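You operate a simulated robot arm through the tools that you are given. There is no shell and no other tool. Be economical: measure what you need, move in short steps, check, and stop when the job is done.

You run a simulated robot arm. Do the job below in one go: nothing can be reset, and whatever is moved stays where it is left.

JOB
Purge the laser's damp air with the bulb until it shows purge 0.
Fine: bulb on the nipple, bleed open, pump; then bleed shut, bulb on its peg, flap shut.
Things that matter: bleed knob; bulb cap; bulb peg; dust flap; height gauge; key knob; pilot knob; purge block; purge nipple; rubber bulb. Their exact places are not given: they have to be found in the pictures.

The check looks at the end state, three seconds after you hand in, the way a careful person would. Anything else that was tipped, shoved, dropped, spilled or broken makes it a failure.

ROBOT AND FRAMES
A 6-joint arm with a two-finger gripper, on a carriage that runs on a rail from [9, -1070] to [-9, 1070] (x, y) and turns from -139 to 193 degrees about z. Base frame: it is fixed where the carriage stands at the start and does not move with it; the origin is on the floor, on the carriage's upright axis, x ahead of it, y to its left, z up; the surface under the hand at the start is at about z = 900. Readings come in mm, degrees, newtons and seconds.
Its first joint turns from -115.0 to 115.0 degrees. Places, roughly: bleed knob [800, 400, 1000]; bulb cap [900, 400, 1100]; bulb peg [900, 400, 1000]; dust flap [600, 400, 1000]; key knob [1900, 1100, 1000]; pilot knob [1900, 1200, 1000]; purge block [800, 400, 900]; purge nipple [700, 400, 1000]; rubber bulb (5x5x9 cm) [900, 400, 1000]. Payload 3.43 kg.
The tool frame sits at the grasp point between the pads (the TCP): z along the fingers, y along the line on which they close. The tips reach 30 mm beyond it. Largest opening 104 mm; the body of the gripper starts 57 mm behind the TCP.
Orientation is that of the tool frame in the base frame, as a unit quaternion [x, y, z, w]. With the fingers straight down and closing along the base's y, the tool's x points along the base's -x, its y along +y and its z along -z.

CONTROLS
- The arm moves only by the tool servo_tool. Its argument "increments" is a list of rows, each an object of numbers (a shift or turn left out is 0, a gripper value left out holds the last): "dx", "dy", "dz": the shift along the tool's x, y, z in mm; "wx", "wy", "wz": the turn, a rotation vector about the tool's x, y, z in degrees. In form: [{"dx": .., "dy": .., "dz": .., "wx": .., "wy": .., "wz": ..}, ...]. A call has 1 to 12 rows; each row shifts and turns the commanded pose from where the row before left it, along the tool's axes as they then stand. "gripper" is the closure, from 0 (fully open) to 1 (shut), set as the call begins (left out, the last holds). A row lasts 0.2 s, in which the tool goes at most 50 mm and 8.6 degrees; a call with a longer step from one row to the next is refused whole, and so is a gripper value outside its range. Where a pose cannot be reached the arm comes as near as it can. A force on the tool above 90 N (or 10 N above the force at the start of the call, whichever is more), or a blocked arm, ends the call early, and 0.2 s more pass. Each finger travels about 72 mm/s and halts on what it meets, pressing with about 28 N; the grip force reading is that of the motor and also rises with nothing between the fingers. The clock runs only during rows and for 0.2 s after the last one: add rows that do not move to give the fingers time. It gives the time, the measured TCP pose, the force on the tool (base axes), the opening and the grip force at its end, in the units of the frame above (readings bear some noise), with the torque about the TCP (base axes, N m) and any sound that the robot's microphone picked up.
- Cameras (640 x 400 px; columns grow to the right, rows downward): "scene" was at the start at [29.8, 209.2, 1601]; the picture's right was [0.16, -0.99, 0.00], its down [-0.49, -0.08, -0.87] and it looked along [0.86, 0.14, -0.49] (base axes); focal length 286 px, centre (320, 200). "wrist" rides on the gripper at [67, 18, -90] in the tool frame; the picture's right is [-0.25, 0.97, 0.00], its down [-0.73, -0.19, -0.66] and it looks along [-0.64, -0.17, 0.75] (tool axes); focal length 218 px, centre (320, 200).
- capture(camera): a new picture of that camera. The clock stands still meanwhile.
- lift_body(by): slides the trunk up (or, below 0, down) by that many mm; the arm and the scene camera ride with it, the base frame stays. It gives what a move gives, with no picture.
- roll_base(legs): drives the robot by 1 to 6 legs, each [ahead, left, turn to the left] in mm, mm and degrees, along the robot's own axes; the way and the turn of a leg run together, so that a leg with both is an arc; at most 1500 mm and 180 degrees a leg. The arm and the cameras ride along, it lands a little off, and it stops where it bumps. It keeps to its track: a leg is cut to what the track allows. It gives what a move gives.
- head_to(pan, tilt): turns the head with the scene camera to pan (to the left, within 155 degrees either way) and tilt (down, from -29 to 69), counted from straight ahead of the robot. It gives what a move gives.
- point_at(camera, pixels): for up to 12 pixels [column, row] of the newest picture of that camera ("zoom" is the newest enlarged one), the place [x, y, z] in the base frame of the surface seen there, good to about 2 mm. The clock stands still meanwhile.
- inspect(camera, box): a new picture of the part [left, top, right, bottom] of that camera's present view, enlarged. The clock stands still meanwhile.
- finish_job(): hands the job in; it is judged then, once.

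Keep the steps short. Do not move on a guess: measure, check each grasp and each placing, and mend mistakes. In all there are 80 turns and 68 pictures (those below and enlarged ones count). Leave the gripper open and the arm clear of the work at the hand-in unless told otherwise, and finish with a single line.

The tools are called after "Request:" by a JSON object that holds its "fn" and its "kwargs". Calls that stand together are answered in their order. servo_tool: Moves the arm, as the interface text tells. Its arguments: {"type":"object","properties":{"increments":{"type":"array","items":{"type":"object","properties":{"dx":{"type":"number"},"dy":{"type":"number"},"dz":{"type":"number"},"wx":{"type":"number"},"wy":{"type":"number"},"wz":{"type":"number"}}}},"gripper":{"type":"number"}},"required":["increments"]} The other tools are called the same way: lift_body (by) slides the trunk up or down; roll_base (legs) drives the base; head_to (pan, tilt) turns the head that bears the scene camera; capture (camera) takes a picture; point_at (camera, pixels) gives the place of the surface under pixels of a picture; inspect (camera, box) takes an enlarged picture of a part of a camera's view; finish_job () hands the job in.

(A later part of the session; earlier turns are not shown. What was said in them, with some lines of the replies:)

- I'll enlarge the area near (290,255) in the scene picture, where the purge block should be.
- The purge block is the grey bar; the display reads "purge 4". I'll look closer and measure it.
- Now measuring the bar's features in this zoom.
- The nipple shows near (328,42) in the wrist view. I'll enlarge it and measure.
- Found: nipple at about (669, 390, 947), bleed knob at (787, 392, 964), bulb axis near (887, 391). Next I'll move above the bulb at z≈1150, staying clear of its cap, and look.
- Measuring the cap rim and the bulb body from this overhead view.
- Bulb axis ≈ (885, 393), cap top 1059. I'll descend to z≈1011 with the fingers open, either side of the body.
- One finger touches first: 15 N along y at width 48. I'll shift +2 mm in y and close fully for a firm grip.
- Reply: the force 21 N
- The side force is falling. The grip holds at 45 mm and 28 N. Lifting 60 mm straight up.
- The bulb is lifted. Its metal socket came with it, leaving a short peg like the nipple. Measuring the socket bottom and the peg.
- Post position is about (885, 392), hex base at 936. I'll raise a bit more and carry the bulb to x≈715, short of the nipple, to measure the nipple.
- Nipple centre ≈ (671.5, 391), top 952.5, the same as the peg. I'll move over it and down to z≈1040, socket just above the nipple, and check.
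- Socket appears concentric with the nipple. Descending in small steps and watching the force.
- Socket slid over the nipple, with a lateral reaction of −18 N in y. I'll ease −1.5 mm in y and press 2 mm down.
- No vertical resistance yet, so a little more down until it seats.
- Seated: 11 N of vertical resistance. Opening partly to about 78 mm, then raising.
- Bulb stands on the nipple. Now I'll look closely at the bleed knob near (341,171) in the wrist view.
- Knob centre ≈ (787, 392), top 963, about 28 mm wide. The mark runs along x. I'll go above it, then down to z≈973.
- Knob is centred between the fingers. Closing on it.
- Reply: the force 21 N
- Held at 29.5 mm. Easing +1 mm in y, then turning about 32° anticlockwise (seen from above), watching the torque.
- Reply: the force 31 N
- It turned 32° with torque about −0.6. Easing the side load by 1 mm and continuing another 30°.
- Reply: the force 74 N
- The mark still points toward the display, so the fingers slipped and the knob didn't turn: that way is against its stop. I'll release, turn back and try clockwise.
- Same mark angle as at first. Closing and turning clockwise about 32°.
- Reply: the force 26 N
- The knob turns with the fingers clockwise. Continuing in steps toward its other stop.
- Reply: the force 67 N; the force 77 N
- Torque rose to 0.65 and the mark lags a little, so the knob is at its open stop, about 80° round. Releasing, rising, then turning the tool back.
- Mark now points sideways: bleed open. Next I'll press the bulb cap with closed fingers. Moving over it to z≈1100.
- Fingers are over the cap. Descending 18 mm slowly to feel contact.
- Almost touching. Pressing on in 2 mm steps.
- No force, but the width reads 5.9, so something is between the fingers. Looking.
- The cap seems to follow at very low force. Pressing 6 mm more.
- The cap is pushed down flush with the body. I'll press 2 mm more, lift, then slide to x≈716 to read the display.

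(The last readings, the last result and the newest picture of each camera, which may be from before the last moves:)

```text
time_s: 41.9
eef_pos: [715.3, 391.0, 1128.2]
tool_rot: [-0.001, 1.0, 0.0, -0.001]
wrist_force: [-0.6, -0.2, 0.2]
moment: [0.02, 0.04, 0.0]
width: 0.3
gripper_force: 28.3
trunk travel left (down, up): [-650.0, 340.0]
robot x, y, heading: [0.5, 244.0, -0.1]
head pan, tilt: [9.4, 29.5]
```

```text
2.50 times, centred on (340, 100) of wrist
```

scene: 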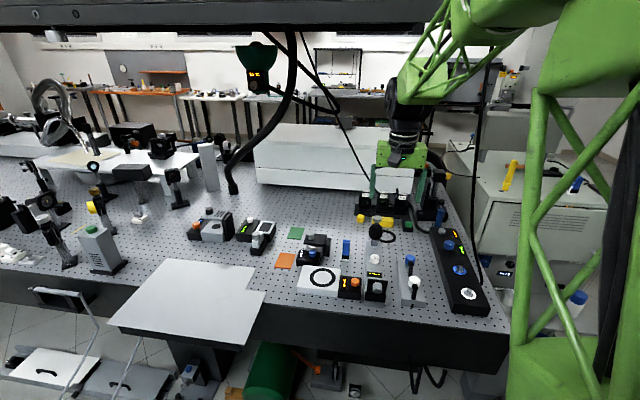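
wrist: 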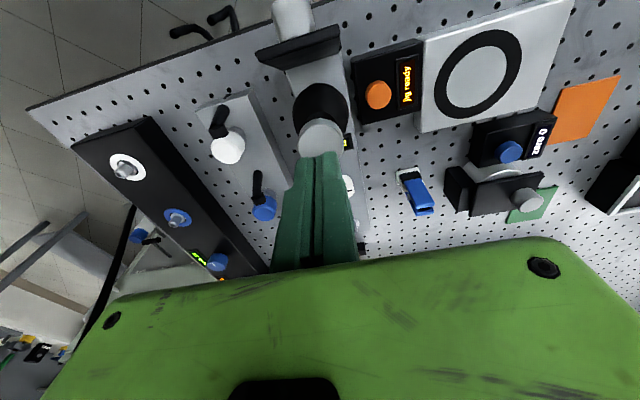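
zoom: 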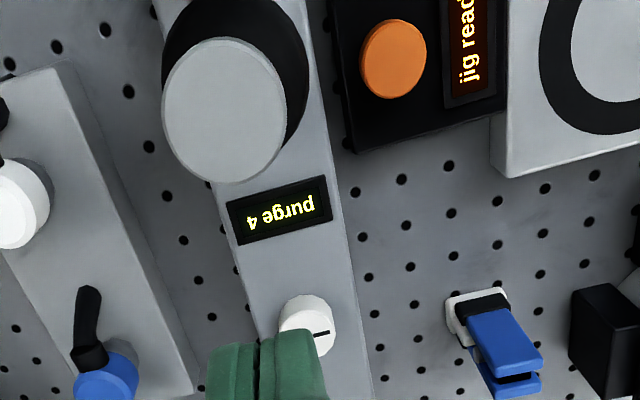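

Still "purge 4". Checking whether the cap sprang back, from its height.

Request:
{"fn": "point_at", "kwargs": {"camera": "zoom", "pixels": [[225, 100], [175, 110], [280, 110], [225, 50], [225, 175], [320, 332], [290, 320], [270, 30]]}}

```text
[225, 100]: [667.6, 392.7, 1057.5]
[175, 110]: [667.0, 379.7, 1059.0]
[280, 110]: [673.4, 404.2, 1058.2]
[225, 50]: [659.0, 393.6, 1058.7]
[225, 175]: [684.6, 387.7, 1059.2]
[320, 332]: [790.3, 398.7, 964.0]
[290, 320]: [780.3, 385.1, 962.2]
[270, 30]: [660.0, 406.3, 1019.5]
```

The cap springs back to 1058, so the stroke was too short. Going back over it and pressing deeper until real resistance.

Request:
{"fn": "servo_tool", "kwargs": {"increments": [{"dx": 45, "dy": 0.5}, {"dz": 30}, {"dz": 20}, {"dz": 8}, {"dz": 3}, {"dz": 2}, {}]}}

Request:
{"fn": "servo_tool", "kwargs": {"increments": [{"dz": 1.5}, {"dz": 1.5}, {"dz": 1.5}, {"dz": 1.5}, {}]}}

```text
time_s: 43.5
eef_pos: [671.3, 391.0, 1066.3]
tool_rot: [0.0, 1.0, 0.0, -0.001]
wrist_force: [1.4, -0.5, 3.8]
moment: [-0.02, -0.02, 0.0]
width: 5.9
gripper_force: 27.7
trunk travel left (down, up): [-650.0, 340.0]
robot x, y, heading: [-2.2, 241.9, -0.4]
head pan, tilt: [9.4, 29.5]
```

```text
time_s: 44.7
eef_pos: [672.2, 392.4, 1059.9]
tool_rot: [-0.001, 1.0, 0.001, 0.0]
wrist_force: [-0.2, -2.8, 20.9]
moment: [-0.04, -0.02, 0.0]
width: 6.1
gripper_force: 28.3
trunk travel left (down, up): [-650.0, 340.0]
robot x, y, heading: [-2.2, 243.1, 0.2]
head pan, tilt: [9.4, 29.5]
```

Now 21 N, at the end of the stroke. I'll lift to release and read the display.

Request:
{"fn": "servo_tool", "kwargs": {"increments": [{"dz": -20}, {"dz": -20}, {"dz": -25}, {"dx": -45}, {}]}}

Request:
{"fn": "inspect", "kwargs": {"camera": "wrist", "box": [240, 20, 440, 180]}}

```text
time_s: 45.9
eef_pos: [720.7, 390.1, 1124.4]
tool_rot: [-0.001, 1.0, 0.0, -0.001]
wrist_force: [0.1, 0.2, -0.7]
moment: [0.01, 0.03, 0.02]
width: 0.0
gripper_force: 28.2
trunk travel left (down, up): [-650.0, 340.0]
robot x, y, heading: [-3.5, 242.1, -0.2]
head pan, tilt: [9.4, 29.5]
```

```text
2.50 times, centred on (340, 100) of wrist
```

zoom: 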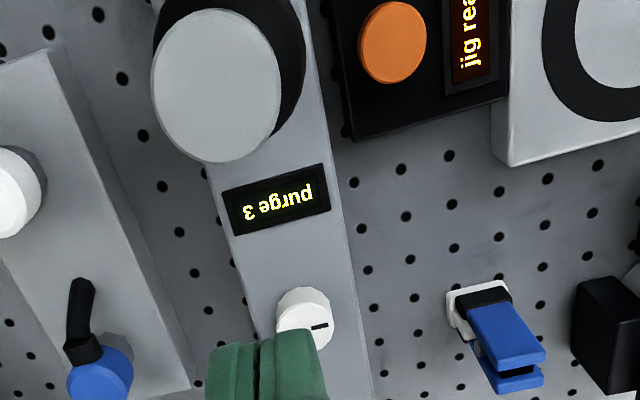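

"purge 3": the stroke works. Two more strokes of the same depth, then check.

Request:
{"fn": "servo_tool", "kwargs": {"increments": [{"dx": 45}, {"dz": 30}, {"dz": 20}, {"dz": 9}, {"dz": 3}, {"dz": 3}, {}, {"dz": -18}, {"dz": -17}, {}]}}

Request:
{"fn": "servo_tool", "kwargs": {"increments": [{"dz": 20}, {"dz": 9}, {"dz": 3}, {"dz": 3}, {}, {"dz": -18}, {"dz": -17}, {"dz": -30}, {"dx": -45}, {}]}}

Request:
{"fn": "inspect", "kwargs": {"camera": "wrist", "box": [240, 20, 440, 180]}}

```text
time_s: 48.1
eef_pos: [671.2, 391.9, 1095.2]
tool_rot: [-0.001, 1.0, 0.0, 0.0]
wrist_force: [0.2, -0.2, 0.4]
moment: [0.05, -0.04, 0.0]
width: 0.1
gripper_force: 28.2
trunk travel left (down, up): [-650.0, 340.0]
robot x, y, heading: [0.7, 245.8, 0.0]
head pan, tilt: [9.4, 29.5]
```

```text
time_s: 50.3
eef_pos: [716.0, 394.2, 1124.0]
tool_rot: [0.001, 1.0, 0.001, -0.001]
wrist_force: [0.2, -0.4, -1.0]
moment: [0.01, 0.02, -0.02]
width: 0.0
gripper_force: 28.4
trunk travel left (down, up): [-650.0, 340.0]
robot x, y, heading: [-3.7, 245.9, -0.1]
head pan, tilt: [9.4, 29.5]
```

```text
2.50 times, centred on (340, 100) of wrist
```

zoom: 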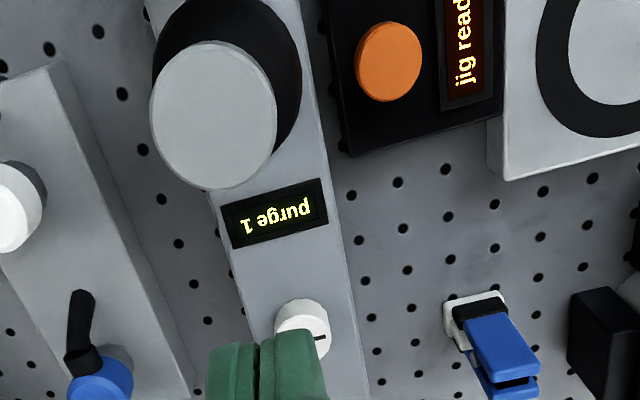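

"purge 1". One last stroke.

Request:
{"fn": "servo_tool", "kwargs": {"increments": [{"dx": 45}, {"dz": 30}, {"dz": 20}, {"dz": 9}, {"dz": 3}, {"dz": 3}, {}, {"dz": -18}, {"dz": -17}, {"dz": -30}, {"dx": -45}, {}]}}

Request:
{"fn": "inspect", "kwargs": {"camera": "wrist", "box": [240, 20, 440, 180]}}

```text
time_s: 52.9
eef_pos: [717.6, 389.9, 1122.6]
tool_rot: [0.0, 1.0, 0.0, 0.0]
wrist_force: [0.3, 0.2, -0.8]
moment: [-0.02, 0.05, 0.05]
width: 0.2
gripper_force: 27.8
trunk travel left (down, up): [-650.0, 340.0]
robot x, y, heading: [-2.0, 244.7, 0.1]
head pan, tilt: [9.4, 29.5]
```

```text
2.50 times, centred on (340, 100) of wrist
```

zoom: 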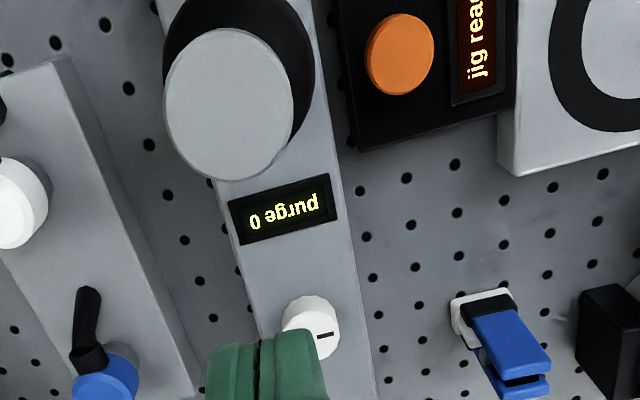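

"purge 0". Now the bleed: move above the knob at (789, 392), open the fingers, and pre-turn the tool 88° clockwise.

Request:
{"fn": "servo_tool", "kwargs": {"increments": [{"dx": -37}, {"dx": -36, "dy": 0.5}, {}], "gripper": 0.45}}

Request:
{"fn": "servo_tool", "kwargs": {"increments": [{"wz": 8}, {"wz": 8}, {"wz": 8}, {"wz": 8}, {"wz": 8}, {"wz": 8}, {"wz": 8}, {"wz": 8}, {"wz": 8}, {"wz": 8}, {"wz": 4}, {}]}}

Request:
{"fn": "servo_tool", "kwargs": {"increments": [{"dz": 40}, {"dz": 40}, {"dz": 40}, {"dz": 20}, {"dz": 11}, {}]}}

Request:
{"fn": "inspect", "kwargs": {"camera": "wrist", "box": [220, 60, 420, 240]}}

```text
time_s: 53.7
eef_pos: [790.5, 392.3, 1124.8]
tool_rot: [0.0, 1.0, 0.0, 0.001]
wrist_force: [0.5, 0.1, -0.7]
moment: [-0.03, 0.03, -0.02]
width: 57.1
gripper_force: 0.1
trunk travel left (down, up): [-650.0, 340.0]
robot x, y, heading: [-3.2, 241.2, 0.3]
head pan, tilt: [9.4, 29.5]
```

```text
time_s: 56.3
eef_pos: [789.8, 392.0, 1122.4]
tool_rot: [0.67, 0.742, 0.0, 0.0]
wrist_force: [0.1, 0.6, -0.6]
moment: [-0.01, -0.02, -0.01]
width: 57.3
gripper_force: 0.0
trunk travel left (down, up): [-650.0, 340.0]
robot x, y, heading: [0.7, 242.9, 0.1]
head pan, tilt: [9.4, 29.5]
```

```text
time_s: 57.7
eef_pos: [789.7, 395.2, 971.5]
tool_rot: [0.669, 0.743, 0.001, 0.0]
wrist_force: [-0.3, 0.4, 0.6]
moment: [0.03, 0.03, -0.03]
width: 57.0
gripper_force: 0.0
trunk travel left (down, up): [-650.0, 340.0]
robot x, y, heading: [-2.4, 243.6, 0.2]
head pan, tilt: [9.4, 29.5]
```

```text
2.22 times, centred on (320, 150) of wrist
```

zoom: 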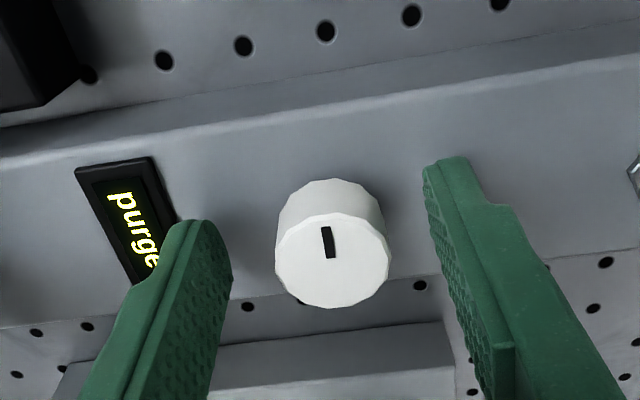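

Knob well between the fingers. Closing, then turning anticlockwise.

Request:
{"fn": "servo_tool", "kwargs": {"increments": [{}, {}, {}, {}], "gripper": 1}}

Request:
{"fn": "servo_tool", "kwargs": {"increments": [{"wz": -8}, {"wz": -8}, {"wz": -8}, {"wz": -8}, {"wz": -8}, {}]}}

Request:
{"fn": "servo_tool", "kwargs": {"increments": [{"wz": -8}, {"wz": -8}, {"wz": -8}, {"wz": -8}, {"wz": -8}, {"wz": -6}, {}]}}

Request:
{"fn": "inspect", "kwargs": {"camera": "wrist", "box": [220, 60, 420, 240]}}

```text
time_s: 58.7
eef_pos: [790.2, 394.3, 971.4]
tool_rot: [0.669, 0.743, 0.0, 0.0]
wrist_force: [39.5, 4.2, -4.1]
moment: [0.1, -0.67, 0.2]
width: 29.5
gripper_force: 44.7
trunk travel left (down, up): [-650.0, 340.0]
robot x, y, heading: [-1.6, 245.3, -0.2]
head pan, tilt: [9.4, 29.5]
```

```text
time_s: 60.1
eef_pos: [788.6, 393.3, 972.5]
tool_rot: [0.374, 0.927, -0.001, -0.002]
wrist_force: [9.7, 10.1, -15.5]
moment: [0.77, -0.1, 0.04]
width: 29.3
gripper_force: 44.6
trunk travel left (down, up): [-650.0, 340.0]
robot x, y, heading: [-4.6, 242.5, 0.1]
head pan, tilt: [9.4, 29.5]
```

```text
time_s: 61.7
eef_pos: [789.3, 392.1, 972.3]
tool_rot: [-0.018, 1.0, 0.001, -0.001]
wrist_force: [-12.5, -13.6, -25.9]
moment: [-0.02, 0.6, -0.03]
width: 29.1
gripper_force: 44.7
trunk travel left (down, up): [-650.0, 340.0]
robot x, y, heading: [-5.0, 244.3, 0.1]
head pan, tilt: [9.4, 29.5]
```

```text
2.22 times, centred on (320, 150) of wrist
```

zoom: 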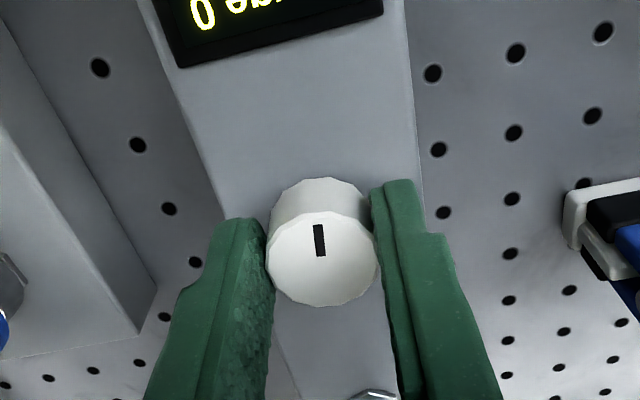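

The mark is about 10° short of its first angle, with no stop torque yet. Turning 14° more.

Request:
{"fn": "servo_tool", "kwargs": {"increments": [{"wz": -7}, {"wz": -7}, {"wz": -4}, {}]}}

Request:
{"fn": "servo_tool", "kwargs": {"increments": [{}, {}, {"dz": -30}, {"dz": -40}, {"wz": 8}, {"wz": 8}, {"wz": 4}, {"dz": -40}, {"dz": -40}, {"dz": -20}, {}], "gripper": 0.45}}

Request:
{"fn": "inspect", "kwargs": {"camera": "wrist", "box": [260, 40, 400, 180]}}

```text
time_s: 62.7
eef_pos: [790.3, 390.1, 974.7]
tool_rot: [-0.174, 0.985, 0.001, 0.001]
wrist_force: [3.7, -30.2, 4.0]
moment: [-0.78, 0.19, -0.83]
width: 29.2
gripper_force: 45.0
trunk travel left (down, up): [-650.0, 340.0]
robot x, y, heading: [-1.0, 244.9, 0.2]
head pan, tilt: [9.4, 29.5]
```

```text
time_s: 65.1
eef_pos: [788.0, 392.6, 1142.5]
tool_rot: [0.0, 1.0, -0.001, 0.001]
wrist_force: [0.8, -0.4, 0.0]
moment: [-0.03, -0.01, 0.02]
width: 57.1
gripper_force: 0.1
trunk travel left (down, up): [-650.0, 340.0]
robot x, y, heading: [-0.6, 243.2, -0.2]
head pan, tilt: [9.4, 29.5]
```

```text
2.86 times, centred on (330, 110) of wrist
```

zoom: 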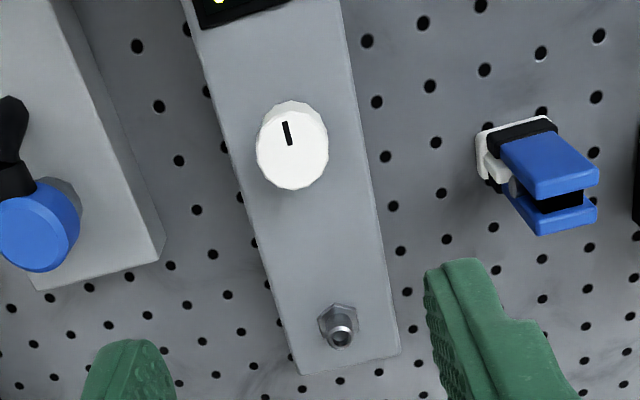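

Stop torque reached and the mark is back in line with the block: bleed shut. While the peg is in view I'll measure it.

Request:
{"fn": "point_at", "kwargs": {"camera": "zoom", "pixels": [[340, 328], [329, 338], [352, 338], [340, 348], [333, 304], [357, 314], [320, 320], [355, 340], [325, 345], [340, 338]]}}

```text
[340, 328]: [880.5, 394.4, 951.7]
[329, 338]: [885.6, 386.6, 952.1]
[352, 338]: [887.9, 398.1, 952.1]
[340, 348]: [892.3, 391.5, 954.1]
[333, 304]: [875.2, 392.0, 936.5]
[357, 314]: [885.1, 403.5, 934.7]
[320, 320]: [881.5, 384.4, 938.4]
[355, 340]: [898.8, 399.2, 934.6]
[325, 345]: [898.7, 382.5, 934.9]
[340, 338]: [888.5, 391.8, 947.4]
```

Peg ≈ (887, 392). Back to the bulb: over (671.8, 391.8), fingers at 78 mm, down to z≈1011.

Request:
{"fn": "servo_tool", "kwargs": {"increments": [{"dx": 40}, {"dx": 40}, {"dx": 37.5}, {}], "gripper": 0.2}}

Request:
{"fn": "servo_tool", "kwargs": {"increments": [{"dz": 30}, {"dz": 30}, {"dz": 30}, {"dz": 25}, {"dz": 16}, {}]}}

Request:
{"fn": "servo_tool", "kwargs": {"increments": [{}, {}, {}, {}], "gripper": 1}}

```text
time_s: 66.1
eef_pos: [673.3, 392.8, 1144.1]
tool_rot: [0.0, 1.0, 0.001, 0.001]
wrist_force: [0.0, 0.2, -0.6]
moment: [-0.02, -0.04, -0.01]
width: 83.2
gripper_force: 0.1
trunk travel left (down, up): [-650.0, 340.0]
robot x, y, heading: [-2.4, 244.9, -0.2]
head pan, tilt: [9.4, 29.5]
```

```text
time_s: 67.5
eef_pos: [674.2, 395.6, 1010.7]
tool_rot: [0.0, 1.0, 0.0, 0.0]
wrist_force: [0.6, -0.4, -0.5]
moment: [-0.01, 0.0, 0.0]
width: 83.1
gripper_force: 0.1
trunk travel left (down, up): [-650.0, 340.0]
robot x, y, heading: [-1.6, 242.3, 0.2]
head pan, tilt: [9.4, 29.5]
```

```text
time_s: 68.5
eef_pos: [674.2, 392.0, 1012.1]
tool_rot: [0.001, 1.0, 0.001, 0.001]
wrist_force: [12.7, -46.5, -7.2]
moment: [-1.13, -0.53, 0.42]
width: 44.7
gripper_force: 27.9
trunk travel left (down, up): [-650.0, 340.0]
robot x, y, heading: [-4.5, 243.5, 0.1]
head pan, tilt: [9.4, 29.5]
```

Gripped at 44.7 mm with a −46 N side load. Easing −2.5 mm in y before lifting.

Request:
{"fn": "servo_tool", "kwargs": {"increments": [{"dy": -1.5}, {"dy": -1}, {}]}}

```text
time_s: 69.3
eef_pos: [673.6, 391.2, 1011.4]
tool_rot: [-0.001, 1.0, 0.001, 0.0]
wrist_force: [15.6, -24.1, -4.9]
moment: [-0.58, -0.73, 1.0]
width: 44.3
gripper_force: 28.1
trunk travel left (down, up): [-650.0, 340.0]
robot x, y, heading: [-3.7, 242.2, 0.0]
head pan, tilt: [9.4, 29.5]
```

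Request:
{"fn": "servo_tool", "kwargs": {"increments": [{"dy": -1.3}, {"dy": -1}, {}]}}

Request:
{"fn": "servo_tool", "kwargs": {"increments": [{"dz": -5}, {"dz": -10}, {"dz": -15}, {"dz": -20}, {"dz": -20}, {"dz": -20}, {"dz": -20}, {}]}}

Request:
{"fn": "capture", "kwargs": {"camera": "wrist"}}

```text
time_s: 70.1
eef_pos: [671.4, 390.1, 1012.5]
tool_rot: [-0.001, 1.0, 0.0, 0.0]
wrist_force: [-2.0, -0.8, -4.9]
moment: [-0.27, -0.07, -0.85]
width: 44.5
gripper_force: 28.2
trunk travel left (down, up): [-650.0, 340.0]
robot x, y, heading: [-5.3, 242.9, 0.3]
head pan, tilt: [9.4, 29.5]
```

```text
time_s: 71.9
eef_pos: [670.1, 389.1, 1122.5]
tool_rot: [0.0, 1.0, 0.0, 0.001]
wrist_force: [0.2, -0.2, -0.9]
moment: [-0.04, 0.01, 0.0]
width: 43.8
gripper_force: 27.9
trunk travel left (down, up): [-650.0, 340.0]
robot x, y, heading: [-2.8, 242.5, 0.0]
head pan, tilt: [9.4, 29.5]
```

```text
22 pictures are left
```

wrist: 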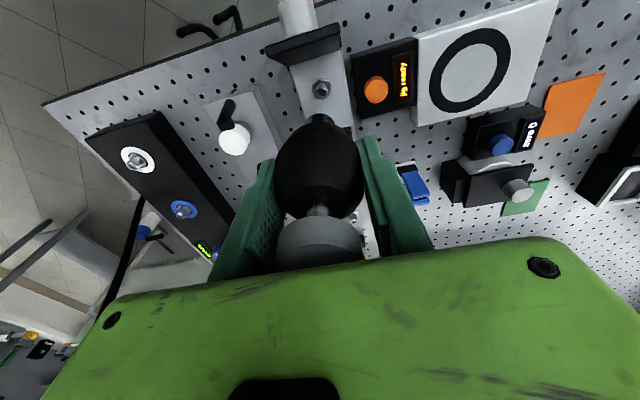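

Bulb lifted. The nipple-to-peg offset is +215 in x and +1 in y. Carrying it there and down to z≈1042.

Request:
{"fn": "servo_tool", "kwargs": {"increments": [{"dx": -40}, {"dx": -40}, {"dx": -40}, {"dx": -40}, {"dx": -40}, {"dx": -15, "dy": 1}, {}, {"dz": 25}, {"dz": 25}, {"dz": 20}, {"dz": 10}, {}]}}

Request:
{"fn": "inspect", "kwargs": {"camera": "scene", "box": [345, 200, 405, 260]}}

Request:
{"fn": "inspect", "kwargs": {"camera": "wrist", "box": [260, 50, 380, 150]}}

```text
time_s: 74.5
eef_pos: [886.1, 388.0, 1041.3]
tool_rot: [-0.001, 1.0, 0.0, 0.0]
wrist_force: [-0.7, 0.3, -1.5]
moment: [-0.03, -0.01, -0.03]
width: 43.7
gripper_force: 28.1
trunk travel left (down, up): [-650.0, 340.0]
robot x, y, heading: [-1.5, 244.8, 0.1]
head pan, tilt: [9.4, 29.5]
```

```text
6.67 times, centred on (375, 230) of scene
```

zoom: 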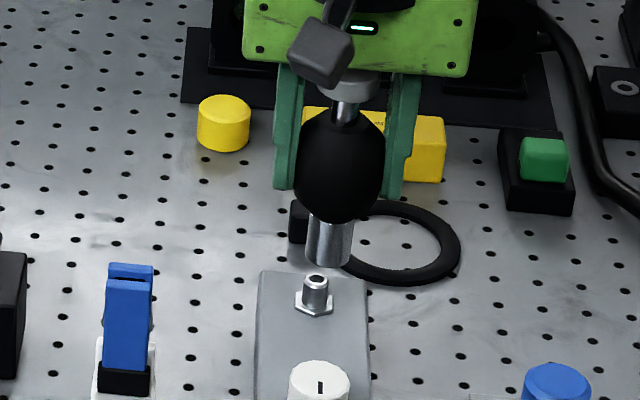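

```text
4.00 times, centred on (320, 100) of wrist
```

zoom: 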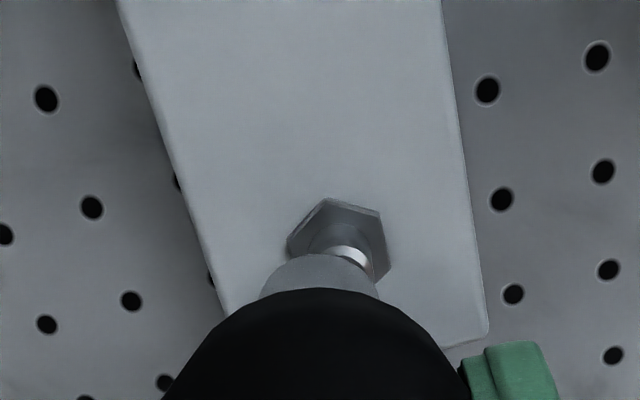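

The peg seems a few mm toward +y of the socket. Measuring both in the scene view.

Request:
{"fn": "inspect", "kwargs": {"camera": "scene", "box": [355, 215, 395, 255]}}

```text
10.00 times, centred on (375, 235) of scene
```

zoom: 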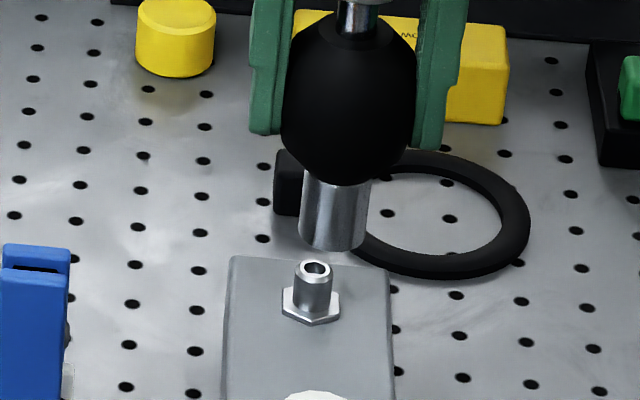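

Request:
{"fn": "point_at", "kwargs": {"camera": "zoom", "pixels": [[301, 238], [363, 243], [332, 245], [335, 200], [305, 200], [369, 200], [296, 285], [331, 287], [313, 285], [283, 305], [341, 305], [315, 263]]}}

```text
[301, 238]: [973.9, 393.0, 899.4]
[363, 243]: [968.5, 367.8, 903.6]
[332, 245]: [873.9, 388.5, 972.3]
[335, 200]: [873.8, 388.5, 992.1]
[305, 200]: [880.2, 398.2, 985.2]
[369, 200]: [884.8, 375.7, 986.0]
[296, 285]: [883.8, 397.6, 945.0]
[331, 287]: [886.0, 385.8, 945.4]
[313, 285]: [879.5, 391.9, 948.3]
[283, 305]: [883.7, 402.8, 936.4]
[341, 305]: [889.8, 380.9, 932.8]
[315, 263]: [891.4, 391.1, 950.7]
```

Socket axis ≈ (885, 387.5) and peg ≈ (885.7, 391.7). Shifting +4 mm in y and +0.7 in x, then rechecking.

Request:
{"fn": "servo_tool", "kwargs": {"increments": [{"dy": 4, "dx": -0.7}, {"dz": 4}, {}]}}

Request:
{"fn": "inspect", "kwargs": {"camera": "wrist", "box": [260, 50, 380, 150]}}

```text
time_s: 75.3
eef_pos: [887.0, 393.8, 1037.2]
tool_rot: [0.0, 1.0, 0.0, 0.0]
wrist_force: [-0.2, 0.3, -2.3]
moment: [-0.01, -0.02, -0.01]
width: 43.3
gripper_force: 28.0
trunk travel left (down, up): [-650.0, 340.0]
robot x, y, heading: [-0.7, 246.6, 0.2]
head pan, tilt: [9.4, 29.5]
```

```text
4.00 times, centred on (320, 100) of wrist
```

zoom: 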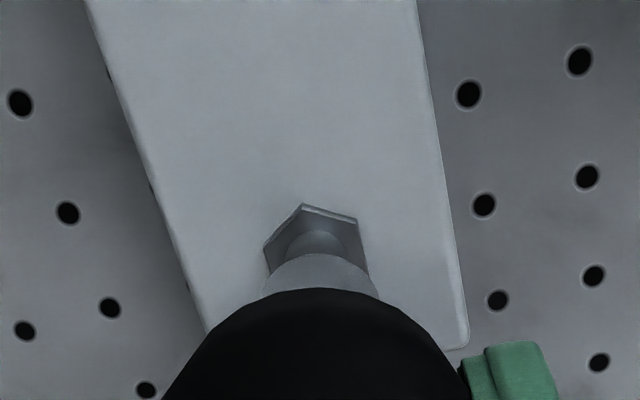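

Concentric now. Lowering in small steps.

Request:
{"fn": "servo_tool", "kwargs": {"increments": [{"dz": 5}, {"dz": 5}, {"dz": 5}, {"dz": 4}, {"dz": 3}, {"dz": 2}, {}]}}

```text
time_s: 76.9
eef_pos: [886.8, 393.0, 1016.8]
tool_rot: [0.001, 1.0, 0.0, 0.001]
wrist_force: [-1.7, -4.0, 6.1]
moment: [-0.16, 0.1, -1.34]
width: 44.5
gripper_force: 28.7
trunk travel left (down, up): [-650.0, 340.0]
robot x, y, heading: [-3.6, 242.3, -0.1]
head pan, tilt: [9.4, 29.5]
```

Request:
{"fn": "servo_tool", "kwargs": {"increments": [{"dz": 1.5}, {"dz": 1.5}, {}]}}

Request:
{"fn": "inspect", "kwargs": {"camera": "wrist", "box": [260, 50, 380, 150]}}

```text
time_s: 77.7
eef_pos: [886.9, 392.9, 1011.4]
tool_rot: [0.0, 1.0, -0.001, -0.001]
wrist_force: [0.2, -4.7, -6.2]
moment: [0.22, -0.19, 1.16]
width: 44.3
gripper_force: 27.5
trunk travel left (down, up): [-650.0, 340.0]
robot x, y, heading: [-3.6, 242.8, 0.1]
head pan, tilt: [9.4, 29.5]
```

```text
4.00 times, centred on (320, 100) of wrist
```

zoom: 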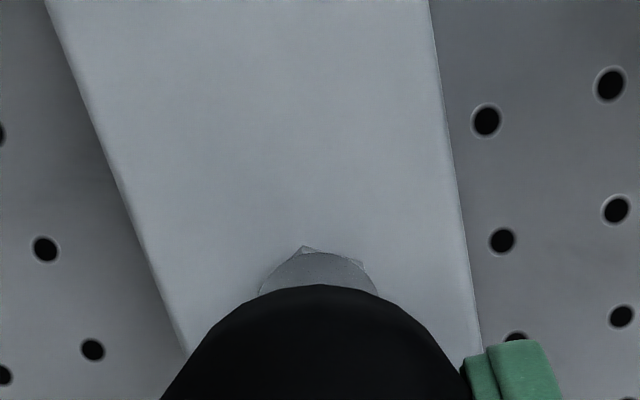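

One or two mm more until it seats.

Request:
{"fn": "servo_tool", "kwargs": {"increments": [{"dz": 1}, {"dz": 1}, {}]}}

```text
time_s: 78.5
eef_pos: [886.7, 392.6, 1011.3]
tool_rot: [0.0, 1.0, 0.0, 0.001]
wrist_force: [2.4, -11.8, 13.1]
moment: [-0.51, 0.0, -0.81]
width: 44.0
gripper_force: 28.0
trunk travel left (down, up): [-650.0, 340.0]
robot x, y, heading: [-0.5, 248.1, -0.3]
head pan, tilt: [9.4, 29.5]
```

Seated with 13 N. Releasing and rising, then checking the bulb and the flap.

Request:
{"fn": "servo_tool", "kwargs": {"increments": [{}, {}, {}, {"dz": -20}, {"dz": -30}, {"dz": -40}, {"dz": -40}, {}], "gripper": 0.2}}

Request:
{"fn": "inspect", "kwargs": {"camera": "scene", "box": [330, 200, 420, 310]}}

Request:
{"fn": "point_at", "kwargs": {"camera": "zoom", "pixels": [[300, 92], [300, 140]]}}

```text
time_s: 80.3
eef_pos: [888.9, 392.0, 1140.4]
tool_rot: [0.0, 1.0, 0.0, 0.001]
wrist_force: [-0.8, 0.4, 0.5]
moment: [0.02, 0.01, -0.01]
width: 83.3
gripper_force: 0.0
trunk travel left (down, up): [-650.0, 340.0]
robot x, y, heading: [-2.3, 245.0, -0.1]
head pan, tilt: [9.4, 29.5]
```

```text
3.64 times, centred on (375, 255) of scene
```

zoom: 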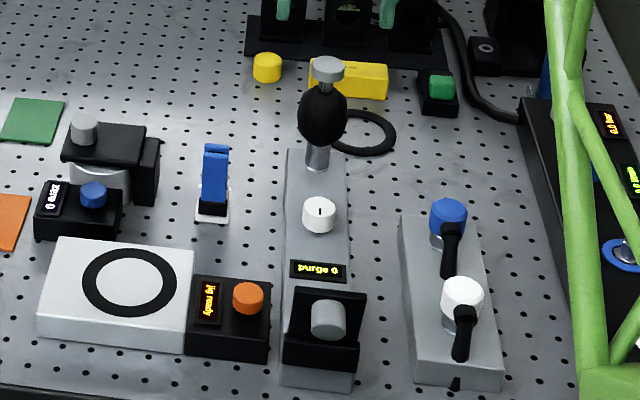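

```text
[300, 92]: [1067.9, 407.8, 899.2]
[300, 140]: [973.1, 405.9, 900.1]
```

Bulb upright on its peg, purge 0. Measuring the cap and flap in this picture.

Request:
{"fn": "point_at", "kwargs": {"camera": "zoom", "pixels": [[328, 64], [318, 155], [328, 302], [328, 322], [320, 337], [311, 320], [345, 320], [328, 288], [290, 335], [357, 340], [325, 350], [320, 375]]}}

```text
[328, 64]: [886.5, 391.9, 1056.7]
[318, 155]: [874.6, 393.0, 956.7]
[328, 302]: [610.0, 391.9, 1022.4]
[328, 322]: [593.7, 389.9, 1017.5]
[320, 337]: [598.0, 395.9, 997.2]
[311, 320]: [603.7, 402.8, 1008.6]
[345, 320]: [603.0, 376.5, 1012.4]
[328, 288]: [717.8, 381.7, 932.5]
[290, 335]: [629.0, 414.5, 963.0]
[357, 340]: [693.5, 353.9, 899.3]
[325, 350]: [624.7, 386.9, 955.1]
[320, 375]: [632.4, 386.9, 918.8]
```

Cap at 1056.7: properly seated. Flap leans back with its knob end at x≈593, z≈1008. I'll close the fingers and move over to x≈560, on the outer side of the flap.

Request:
{"fn": "servo_tool", "kwargs": {"increments": [{"dx": 45}, {"dx": 45}, {"dx": 45}, {"dx": 45}, {"dx": 45}, {"dx": 45}, {"dx": 45}, {"dx": 13, "dy": -2}, {}], "gripper": 1}}

Request:
{"fn": "servo_tool", "kwargs": {"increments": [{"dz": 30}, {"dz": 30}, {"dz": 25}, {"dz": 20}, {}]}}

Request:
{"fn": "inspect", "kwargs": {"camera": "scene", "box": [330, 230, 420, 320]}}

```text
time_s: 82.3
eef_pos: [558.3, 390.3, 1138.8]
tool_rot: [0.0, 1.0, 0.0, 0.0]
wrist_force: [-0.3, -0.2, 0.6]
moment: [0.03, -0.03, -0.02]
width: 0.3
gripper_force: 28.2
trunk travel left (down, up): [-650.0, 340.0]
robot x, y, heading: [-1.7, 243.5, -0.0]
head pan, tilt: [9.4, 29.5]
```

```text
time_s: 83.5
eef_pos: [560.2, 390.1, 1032.6]
tool_rot: [0.0, 1.0, 0.0, 0.0]
wrist_force: [-0.6, -1.2, -0.1]
moment: [0.02, 0.02, 0.03]
width: 0.2
gripper_force: 28.5
trunk travel left (down, up): [-650.0, 340.0]
robot x, y, heading: [-5.4, 241.7, -0.2]
head pan, tilt: [9.4, 29.5]
```

```text
4.44 times, centred on (375, 275) of scene
```

zoom: 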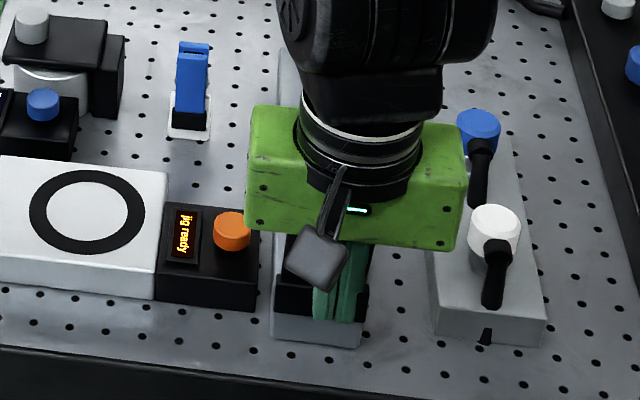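

Fingertips are level with the flap knob, on its outer side. Pushing toward +x in short steps.

Request:
{"fn": "servo_tool", "kwargs": {"increments": [{"dx": -10}, {"dx": -8}, {"dx": -8}, {"dx": -8}, {"dx": -8}, {"dx": -8}, {"dx": -8}, {}]}}

Request:
{"fn": "capture", "kwargs": {"camera": "wrist"}}

```text
time_s: 85.3
eef_pos: [617.8, 389.9, 1033.0]
tool_rot: [0.0, 1.0, 0.001, -0.001]
wrist_force: [0.1, 0.0, 0.0]
moment: [0.0, -0.03, 0.0]
width: 0.2
gripper_force: 28.0
trunk travel left (down, up): [-650.0, 340.0]
robot x, y, heading: [-0.6, 244.8, 0.0]
head pan, tilt: [9.4, 29.5]
```

```text
14 pictures are left
```

wrist: 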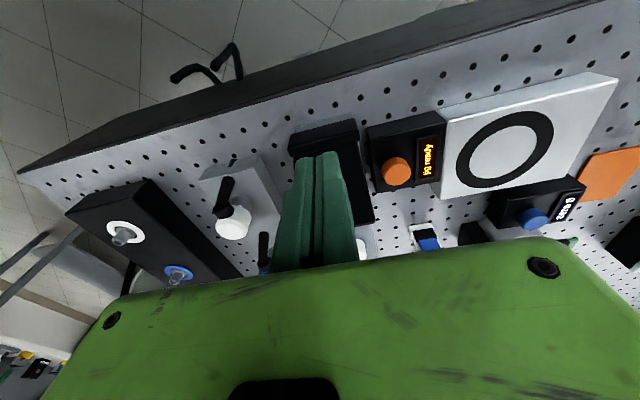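

The flap has gone over. Rising straight up and looking.

Request:
{"fn": "servo_tool", "kwargs": {"increments": [{"dx": 5, "dz": -20}, {"dz": -30}, {"dz": -40}, {"dz": -40}, {}]}}

Request:
{"fn": "inspect", "kwargs": {"camera": "scene", "box": [330, 230, 420, 320]}}

Request:
{"fn": "inspect", "kwargs": {"camera": "wrist", "box": [240, 60, 440, 220]}}

```text
time_s: 86.5
eef_pos: [609.5, 392.7, 1165.0]
tool_rot: [0.0, 1.0, 0.0, -0.001]
wrist_force: [-0.5, 0.0, 0.5]
moment: [-0.05, -0.03, -0.02]
width: 0.0
gripper_force: 28.4
trunk travel left (down, up): [-650.0, 340.0]
robot x, y, heading: [-2.9, 245.5, -0.4]
head pan, tilt: [9.4, 29.5]
```

```text
4.44 times, centred on (375, 275) of scene
```

zoom: 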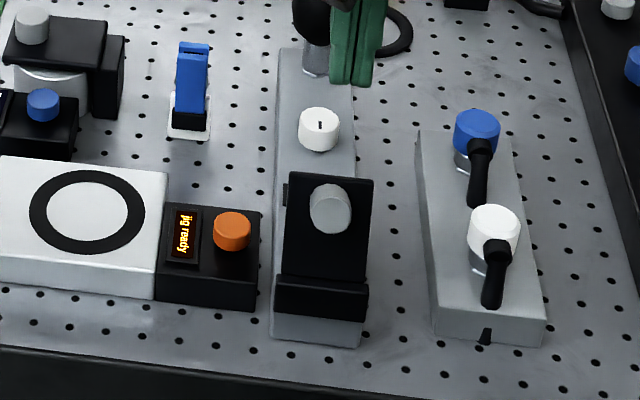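

```text
2.50 times, centred on (340, 140) of wrist
```

zoom: 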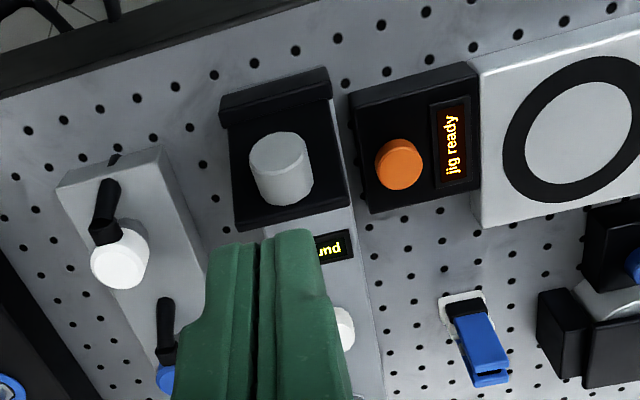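

The flap lies over the nipple. Checking that it's level.

Request:
{"fn": "point_at", "kwargs": {"camera": "zoom", "pixels": [[245, 222], [340, 195], [240, 135], [315, 110], [285, 145], [280, 90], [290, 225], [300, 215]]}}

```text
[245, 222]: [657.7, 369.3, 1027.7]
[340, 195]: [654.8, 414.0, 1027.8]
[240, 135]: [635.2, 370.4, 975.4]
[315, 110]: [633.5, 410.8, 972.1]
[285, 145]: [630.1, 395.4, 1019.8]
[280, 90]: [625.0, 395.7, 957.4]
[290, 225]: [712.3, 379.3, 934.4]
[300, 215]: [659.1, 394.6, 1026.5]
```

It stands only about 20° past upright: friction holds it. Going back behind it, tips at z≈990, and pushing further over.

Request:
{"fn": "servo_tool", "kwargs": {"increments": [{"dx": 13, "dz": 40}, {"dz": 40}, {"dz": 35}, {"dz": 28}, {}, {"dx": -12}, {"dx": -8}, {"dx": -8}, {"dx": -8}, {"dx": -8}, {"dx": -8}, {}]}}

Request:
{"fn": "inspect", "kwargs": {"camera": "scene", "box": [330, 230, 420, 320]}}

```text
time_s: 89.1
eef_pos: [650.7, 389.9, 1021.4]
tool_rot: [0.0, 1.0, 0.0, 0.0]
wrist_force: [-0.5, 0.8, -0.4]
moment: [-0.01, 0.01, 0.0]
width: 0.0
gripper_force: 27.9
trunk travel left (down, up): [-650.0, 340.0]
robot x, y, heading: [-3.6, 240.7, -0.3]
head pan, tilt: [9.4, 29.5]
```

```text
4.44 times, centred on (375, 275) of scene
```

zoom: 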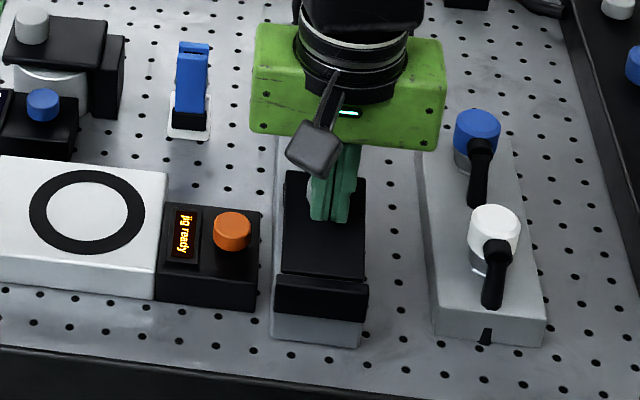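

Further over now, with no load. Rising and measuring its angle again.

Request:
{"fn": "servo_tool", "kwargs": {"increments": [{"dx": 4, "dz": -20}, {"dz": -30}, {"dz": -40}, {"dz": -30}, {"dx": 30}, {}]}}

Request:
{"fn": "inspect", "kwargs": {"camera": "wrist", "box": [240, 60, 440, 220]}}

```text
time_s: 90.5
eef_pos: [614.9, 389.2, 1140.6]
tool_rot: [0.001, 1.0, 0.001, 0.001]
wrist_force: [-0.2, 0.3, -0.1]
moment: [-0.01, -0.03, -0.01]
width: 0.1
gripper_force: 28.3
trunk travel left (down, up): [-650.0, 340.0]
robot x, y, heading: [0.1, 247.2, -0.2]
head pan, tilt: [9.4, 29.5]
```

```text
2.50 times, centred on (340, 140) of wrist
```

zoom: 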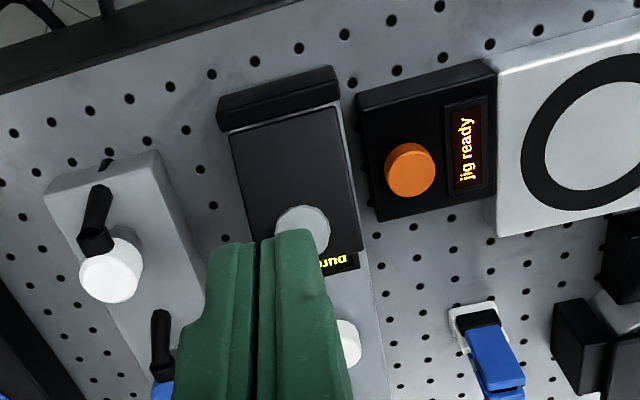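

Request:
{"fn": "point_at", "kwargs": {"camera": "zoom", "pixels": [[242, 140], [330, 115], [275, 175], [350, 245], [260, 230], [310, 220], [300, 240], [275, 90]]}}

```text
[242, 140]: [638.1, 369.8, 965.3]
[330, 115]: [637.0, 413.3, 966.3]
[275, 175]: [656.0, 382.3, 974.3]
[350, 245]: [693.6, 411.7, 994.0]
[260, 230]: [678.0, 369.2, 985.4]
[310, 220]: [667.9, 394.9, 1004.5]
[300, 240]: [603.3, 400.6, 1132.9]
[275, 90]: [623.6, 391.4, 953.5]
```

The flap is about 27° from shut. I'll press down on its knob from above at x≈681.

Request:
{"fn": "servo_tool", "kwargs": {"increments": [{"dx": -32}, {"dx": -32, "dy": 1}, {"dz": 40}, {"dz": 35}, {"dz": 20}, {"dz": 8}, {"dz": 6}, {"dz": 5}, {"dz": 5}, {}]}}

Request:
{"fn": "servo_tool", "kwargs": {"increments": [{"dz": 3}, {"dz": 3}, {"dz": 2}, {}]}}

```text
time_s: 92.7
eef_pos: [681.7, 392.1, 1021.3]
tool_rot: [0.0, 1.0, 0.0, 0.0]
wrist_force: [-0.2, 0.7, -0.2]
moment: [0.01, 0.01, 0.01]
width: 0.0
gripper_force: 28.1
trunk travel left (down, up): [-650.0, 340.0]
robot x, y, heading: [-5.6, 242.7, -0.1]
head pan, tilt: [9.4, 29.5]
```

```text
time_s: 93.7
eef_pos: [680.2, 391.1, 1013.4]
tool_rot: [0.0, 1.0, 0.0, 0.0]
wrist_force: [1.0, 0.5, 0.0]
moment: [-0.02, 0.0, 0.01]
width: 0.2
gripper_force: 34.3
trunk travel left (down, up): [-650.0, 340.0]
robot x, y, heading: [-2.2, 244.2, -0.3]
head pan, tilt: [9.4, 29.5]
```

Request:
{"fn": "servo_tool", "kwargs": {"increments": [{"dz": 2}, {"dz": 2}, {"dz": 1}, {}]}}

Request:
{"fn": "inspect", "kwargs": {"camera": "wrist", "box": [240, 60, 440, 220]}}

```text
time_s: 94.7
eef_pos: [681.2, 391.7, 1008.3]
tool_rot: [0.0, 1.0, 0.0, 0.0]
wrist_force: [-0.4, -0.6, -0.8]
moment: [-0.01, 0.03, 0.01]
width: 0.0
gripper_force: 34.4
trunk travel left (down, up): [-650.0, 340.0]
robot x, y, heading: [-5.8, 244.5, -0.1]
head pan, tilt: [9.4, 29.5]
```

```text
2.50 times, centred on (340, 140) of wrist
```

zoom: 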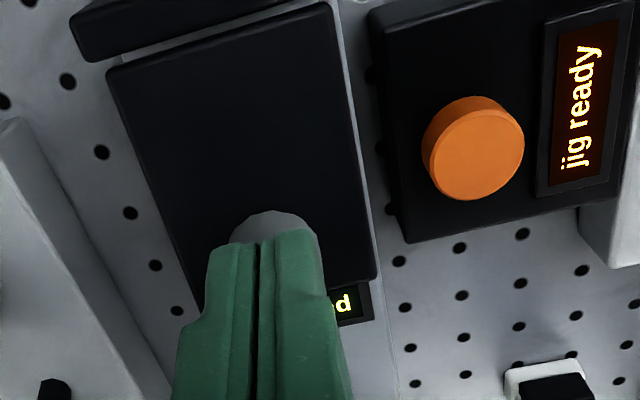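

Request:
{"fn": "point_at", "kwargs": {"camera": "zoom", "pixels": [[115, 75], [325, 15], [200, 150], [365, 270], [195, 285], [275, 222]]}}

Request:
{"fn": "servo_tool", "kwargs": {"increments": [{"dz": 2}, {"dz": 1}, {}]}}

```text
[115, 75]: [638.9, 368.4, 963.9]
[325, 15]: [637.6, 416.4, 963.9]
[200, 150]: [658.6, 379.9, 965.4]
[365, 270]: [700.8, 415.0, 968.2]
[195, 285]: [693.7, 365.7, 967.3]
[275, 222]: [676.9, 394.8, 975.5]
```

```text
time_s: 95.5
eef_pos: [681.1, 391.6, 1004.8]
tool_rot: [0.0, 1.0, 0.0, 0.0]
wrist_force: [0.5, -0.9, 0.5]
moment: [0.01, 0.01, -0.01]
width: 0.2
gripper_force: 34.5
trunk travel left (down, up): [-650.0, 340.0]
robot x, y, heading: [-1.8, 244.2, 0.0]
head pan, tilt: [9.4, 29.5]
```

Nearly level, with the far edge 4 mm high before this last step. Pressing until it meets its stop.

Request:
{"fn": "servo_tool", "kwargs": {"increments": [{"dz": 1.5}, {"dz": 1.5}, {}]}}

```text
time_s: 96.3
eef_pos: [680.4, 392.3, 1002.6]
tool_rot: [0.0, 1.0, 0.0, 0.001]
wrist_force: [6.2, -1.7, 12.3]
moment: [-0.03, -0.07, -0.03]
width: 5.8
gripper_force: 35.0
trunk travel left (down, up): [-650.0, 340.0]
robot x, y, heading: [-2.7, 245.0, 0.2]
head pan, tilt: [9.4, 29.5]
```

12 N: the flap is on its stop. Rising, clearing the work, opening the gripper, and a final check.

Request:
{"fn": "servo_tool", "kwargs": {"increments": [{"dz": -20}, {"dz": -30}, {"dz": -40}, {"dz": -40}, {"dz": -40}, {"dz": -40}, {"dz": -30}, {}]}}

Request:
{"fn": "servo_tool", "kwargs": {"increments": [{}, {}, {}, {}], "gripper": 0}}

Request:
{"fn": "capture", "kwargs": {"camera": "wrist"}}

Request:
{"fn": "inspect", "kwargs": {"camera": "scene", "box": [330, 200, 420, 310]}}

Request:
{"fn": "inspect", "kwargs": {"camera": "wrist", "box": [260, 20, 420, 140]}}

```text
time_s: 98.1
eef_pos: [683.6, 389.4, 1244.2]
tool_rot: [0.001, 1.0, 0.0, 0.0]
wrist_force: [-0.1, -0.4, 0.5]
moment: [0.03, 0.01, 0.03]
width: 0.1
gripper_force: 34.6
trunk travel left (down, up): [-650.0, 340.0]
robot x, y, heading: [-3.2, 241.2, -0.0]
head pan, tilt: [9.4, 29.5]
```

```text
time_s: 99.1
eef_pos: [683.6, 389.2, 1244.6]
tool_rot: [0.0, 1.0, -0.001, 0.0]
wrist_force: [-0.4, 0.5, 0.5]
moment: [0.01, -0.02, -0.02]
width: 104.0
gripper_force: 0.0
trunk travel left (down, up): [-650.0, 340.0]
robot x, y, heading: [-1.3, 242.3, 0.0]
head pan, tilt: [9.4, 29.5]
```

```text
8 pictures are left
```

wrist: 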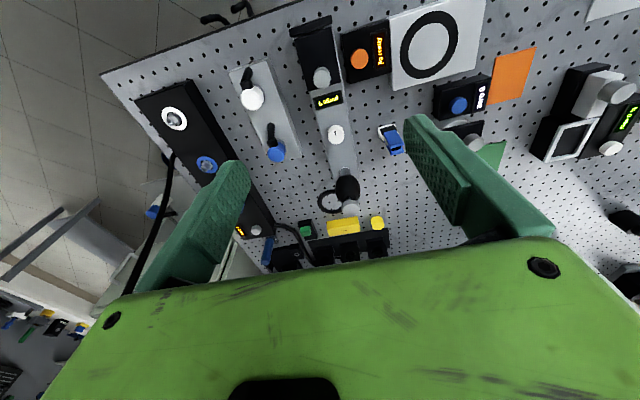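

```text
3.64 times, centred on (375, 255) of scene
```

zoom: 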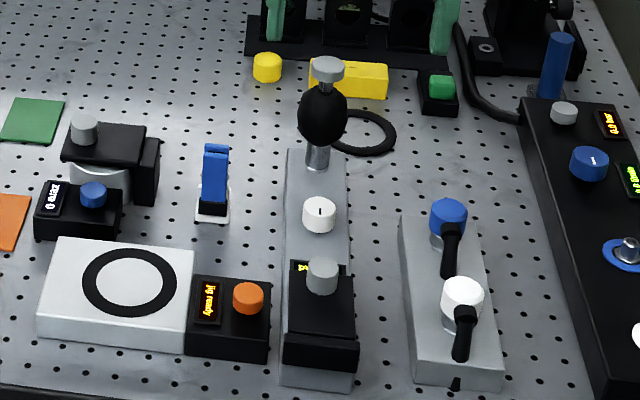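

```text
3.33 times, centred on (340, 80) of wrist
```

zoom: 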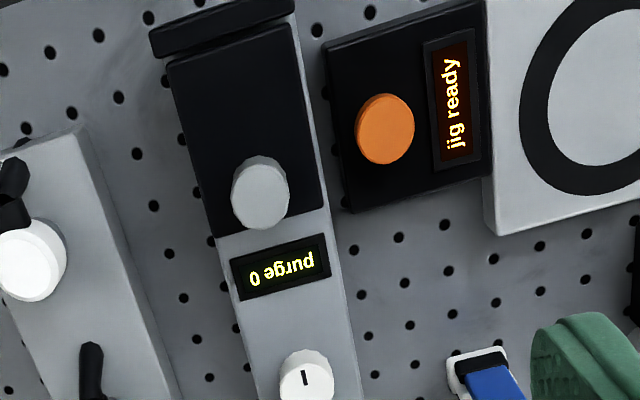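

Display reads "purge 0", the flap is shut, the bleed mark is back in line, and the bulb is upright on its peg. Gripper is open and clear, so I'm handing in.

Request:
{"fn": "finish_job", "kwargs": {}}

```text
The job is handed in.
```

The laser is purged to 0, with the bleed shut, the bulb back on its peg, the flap shut, and the arm clear with the gripper open.
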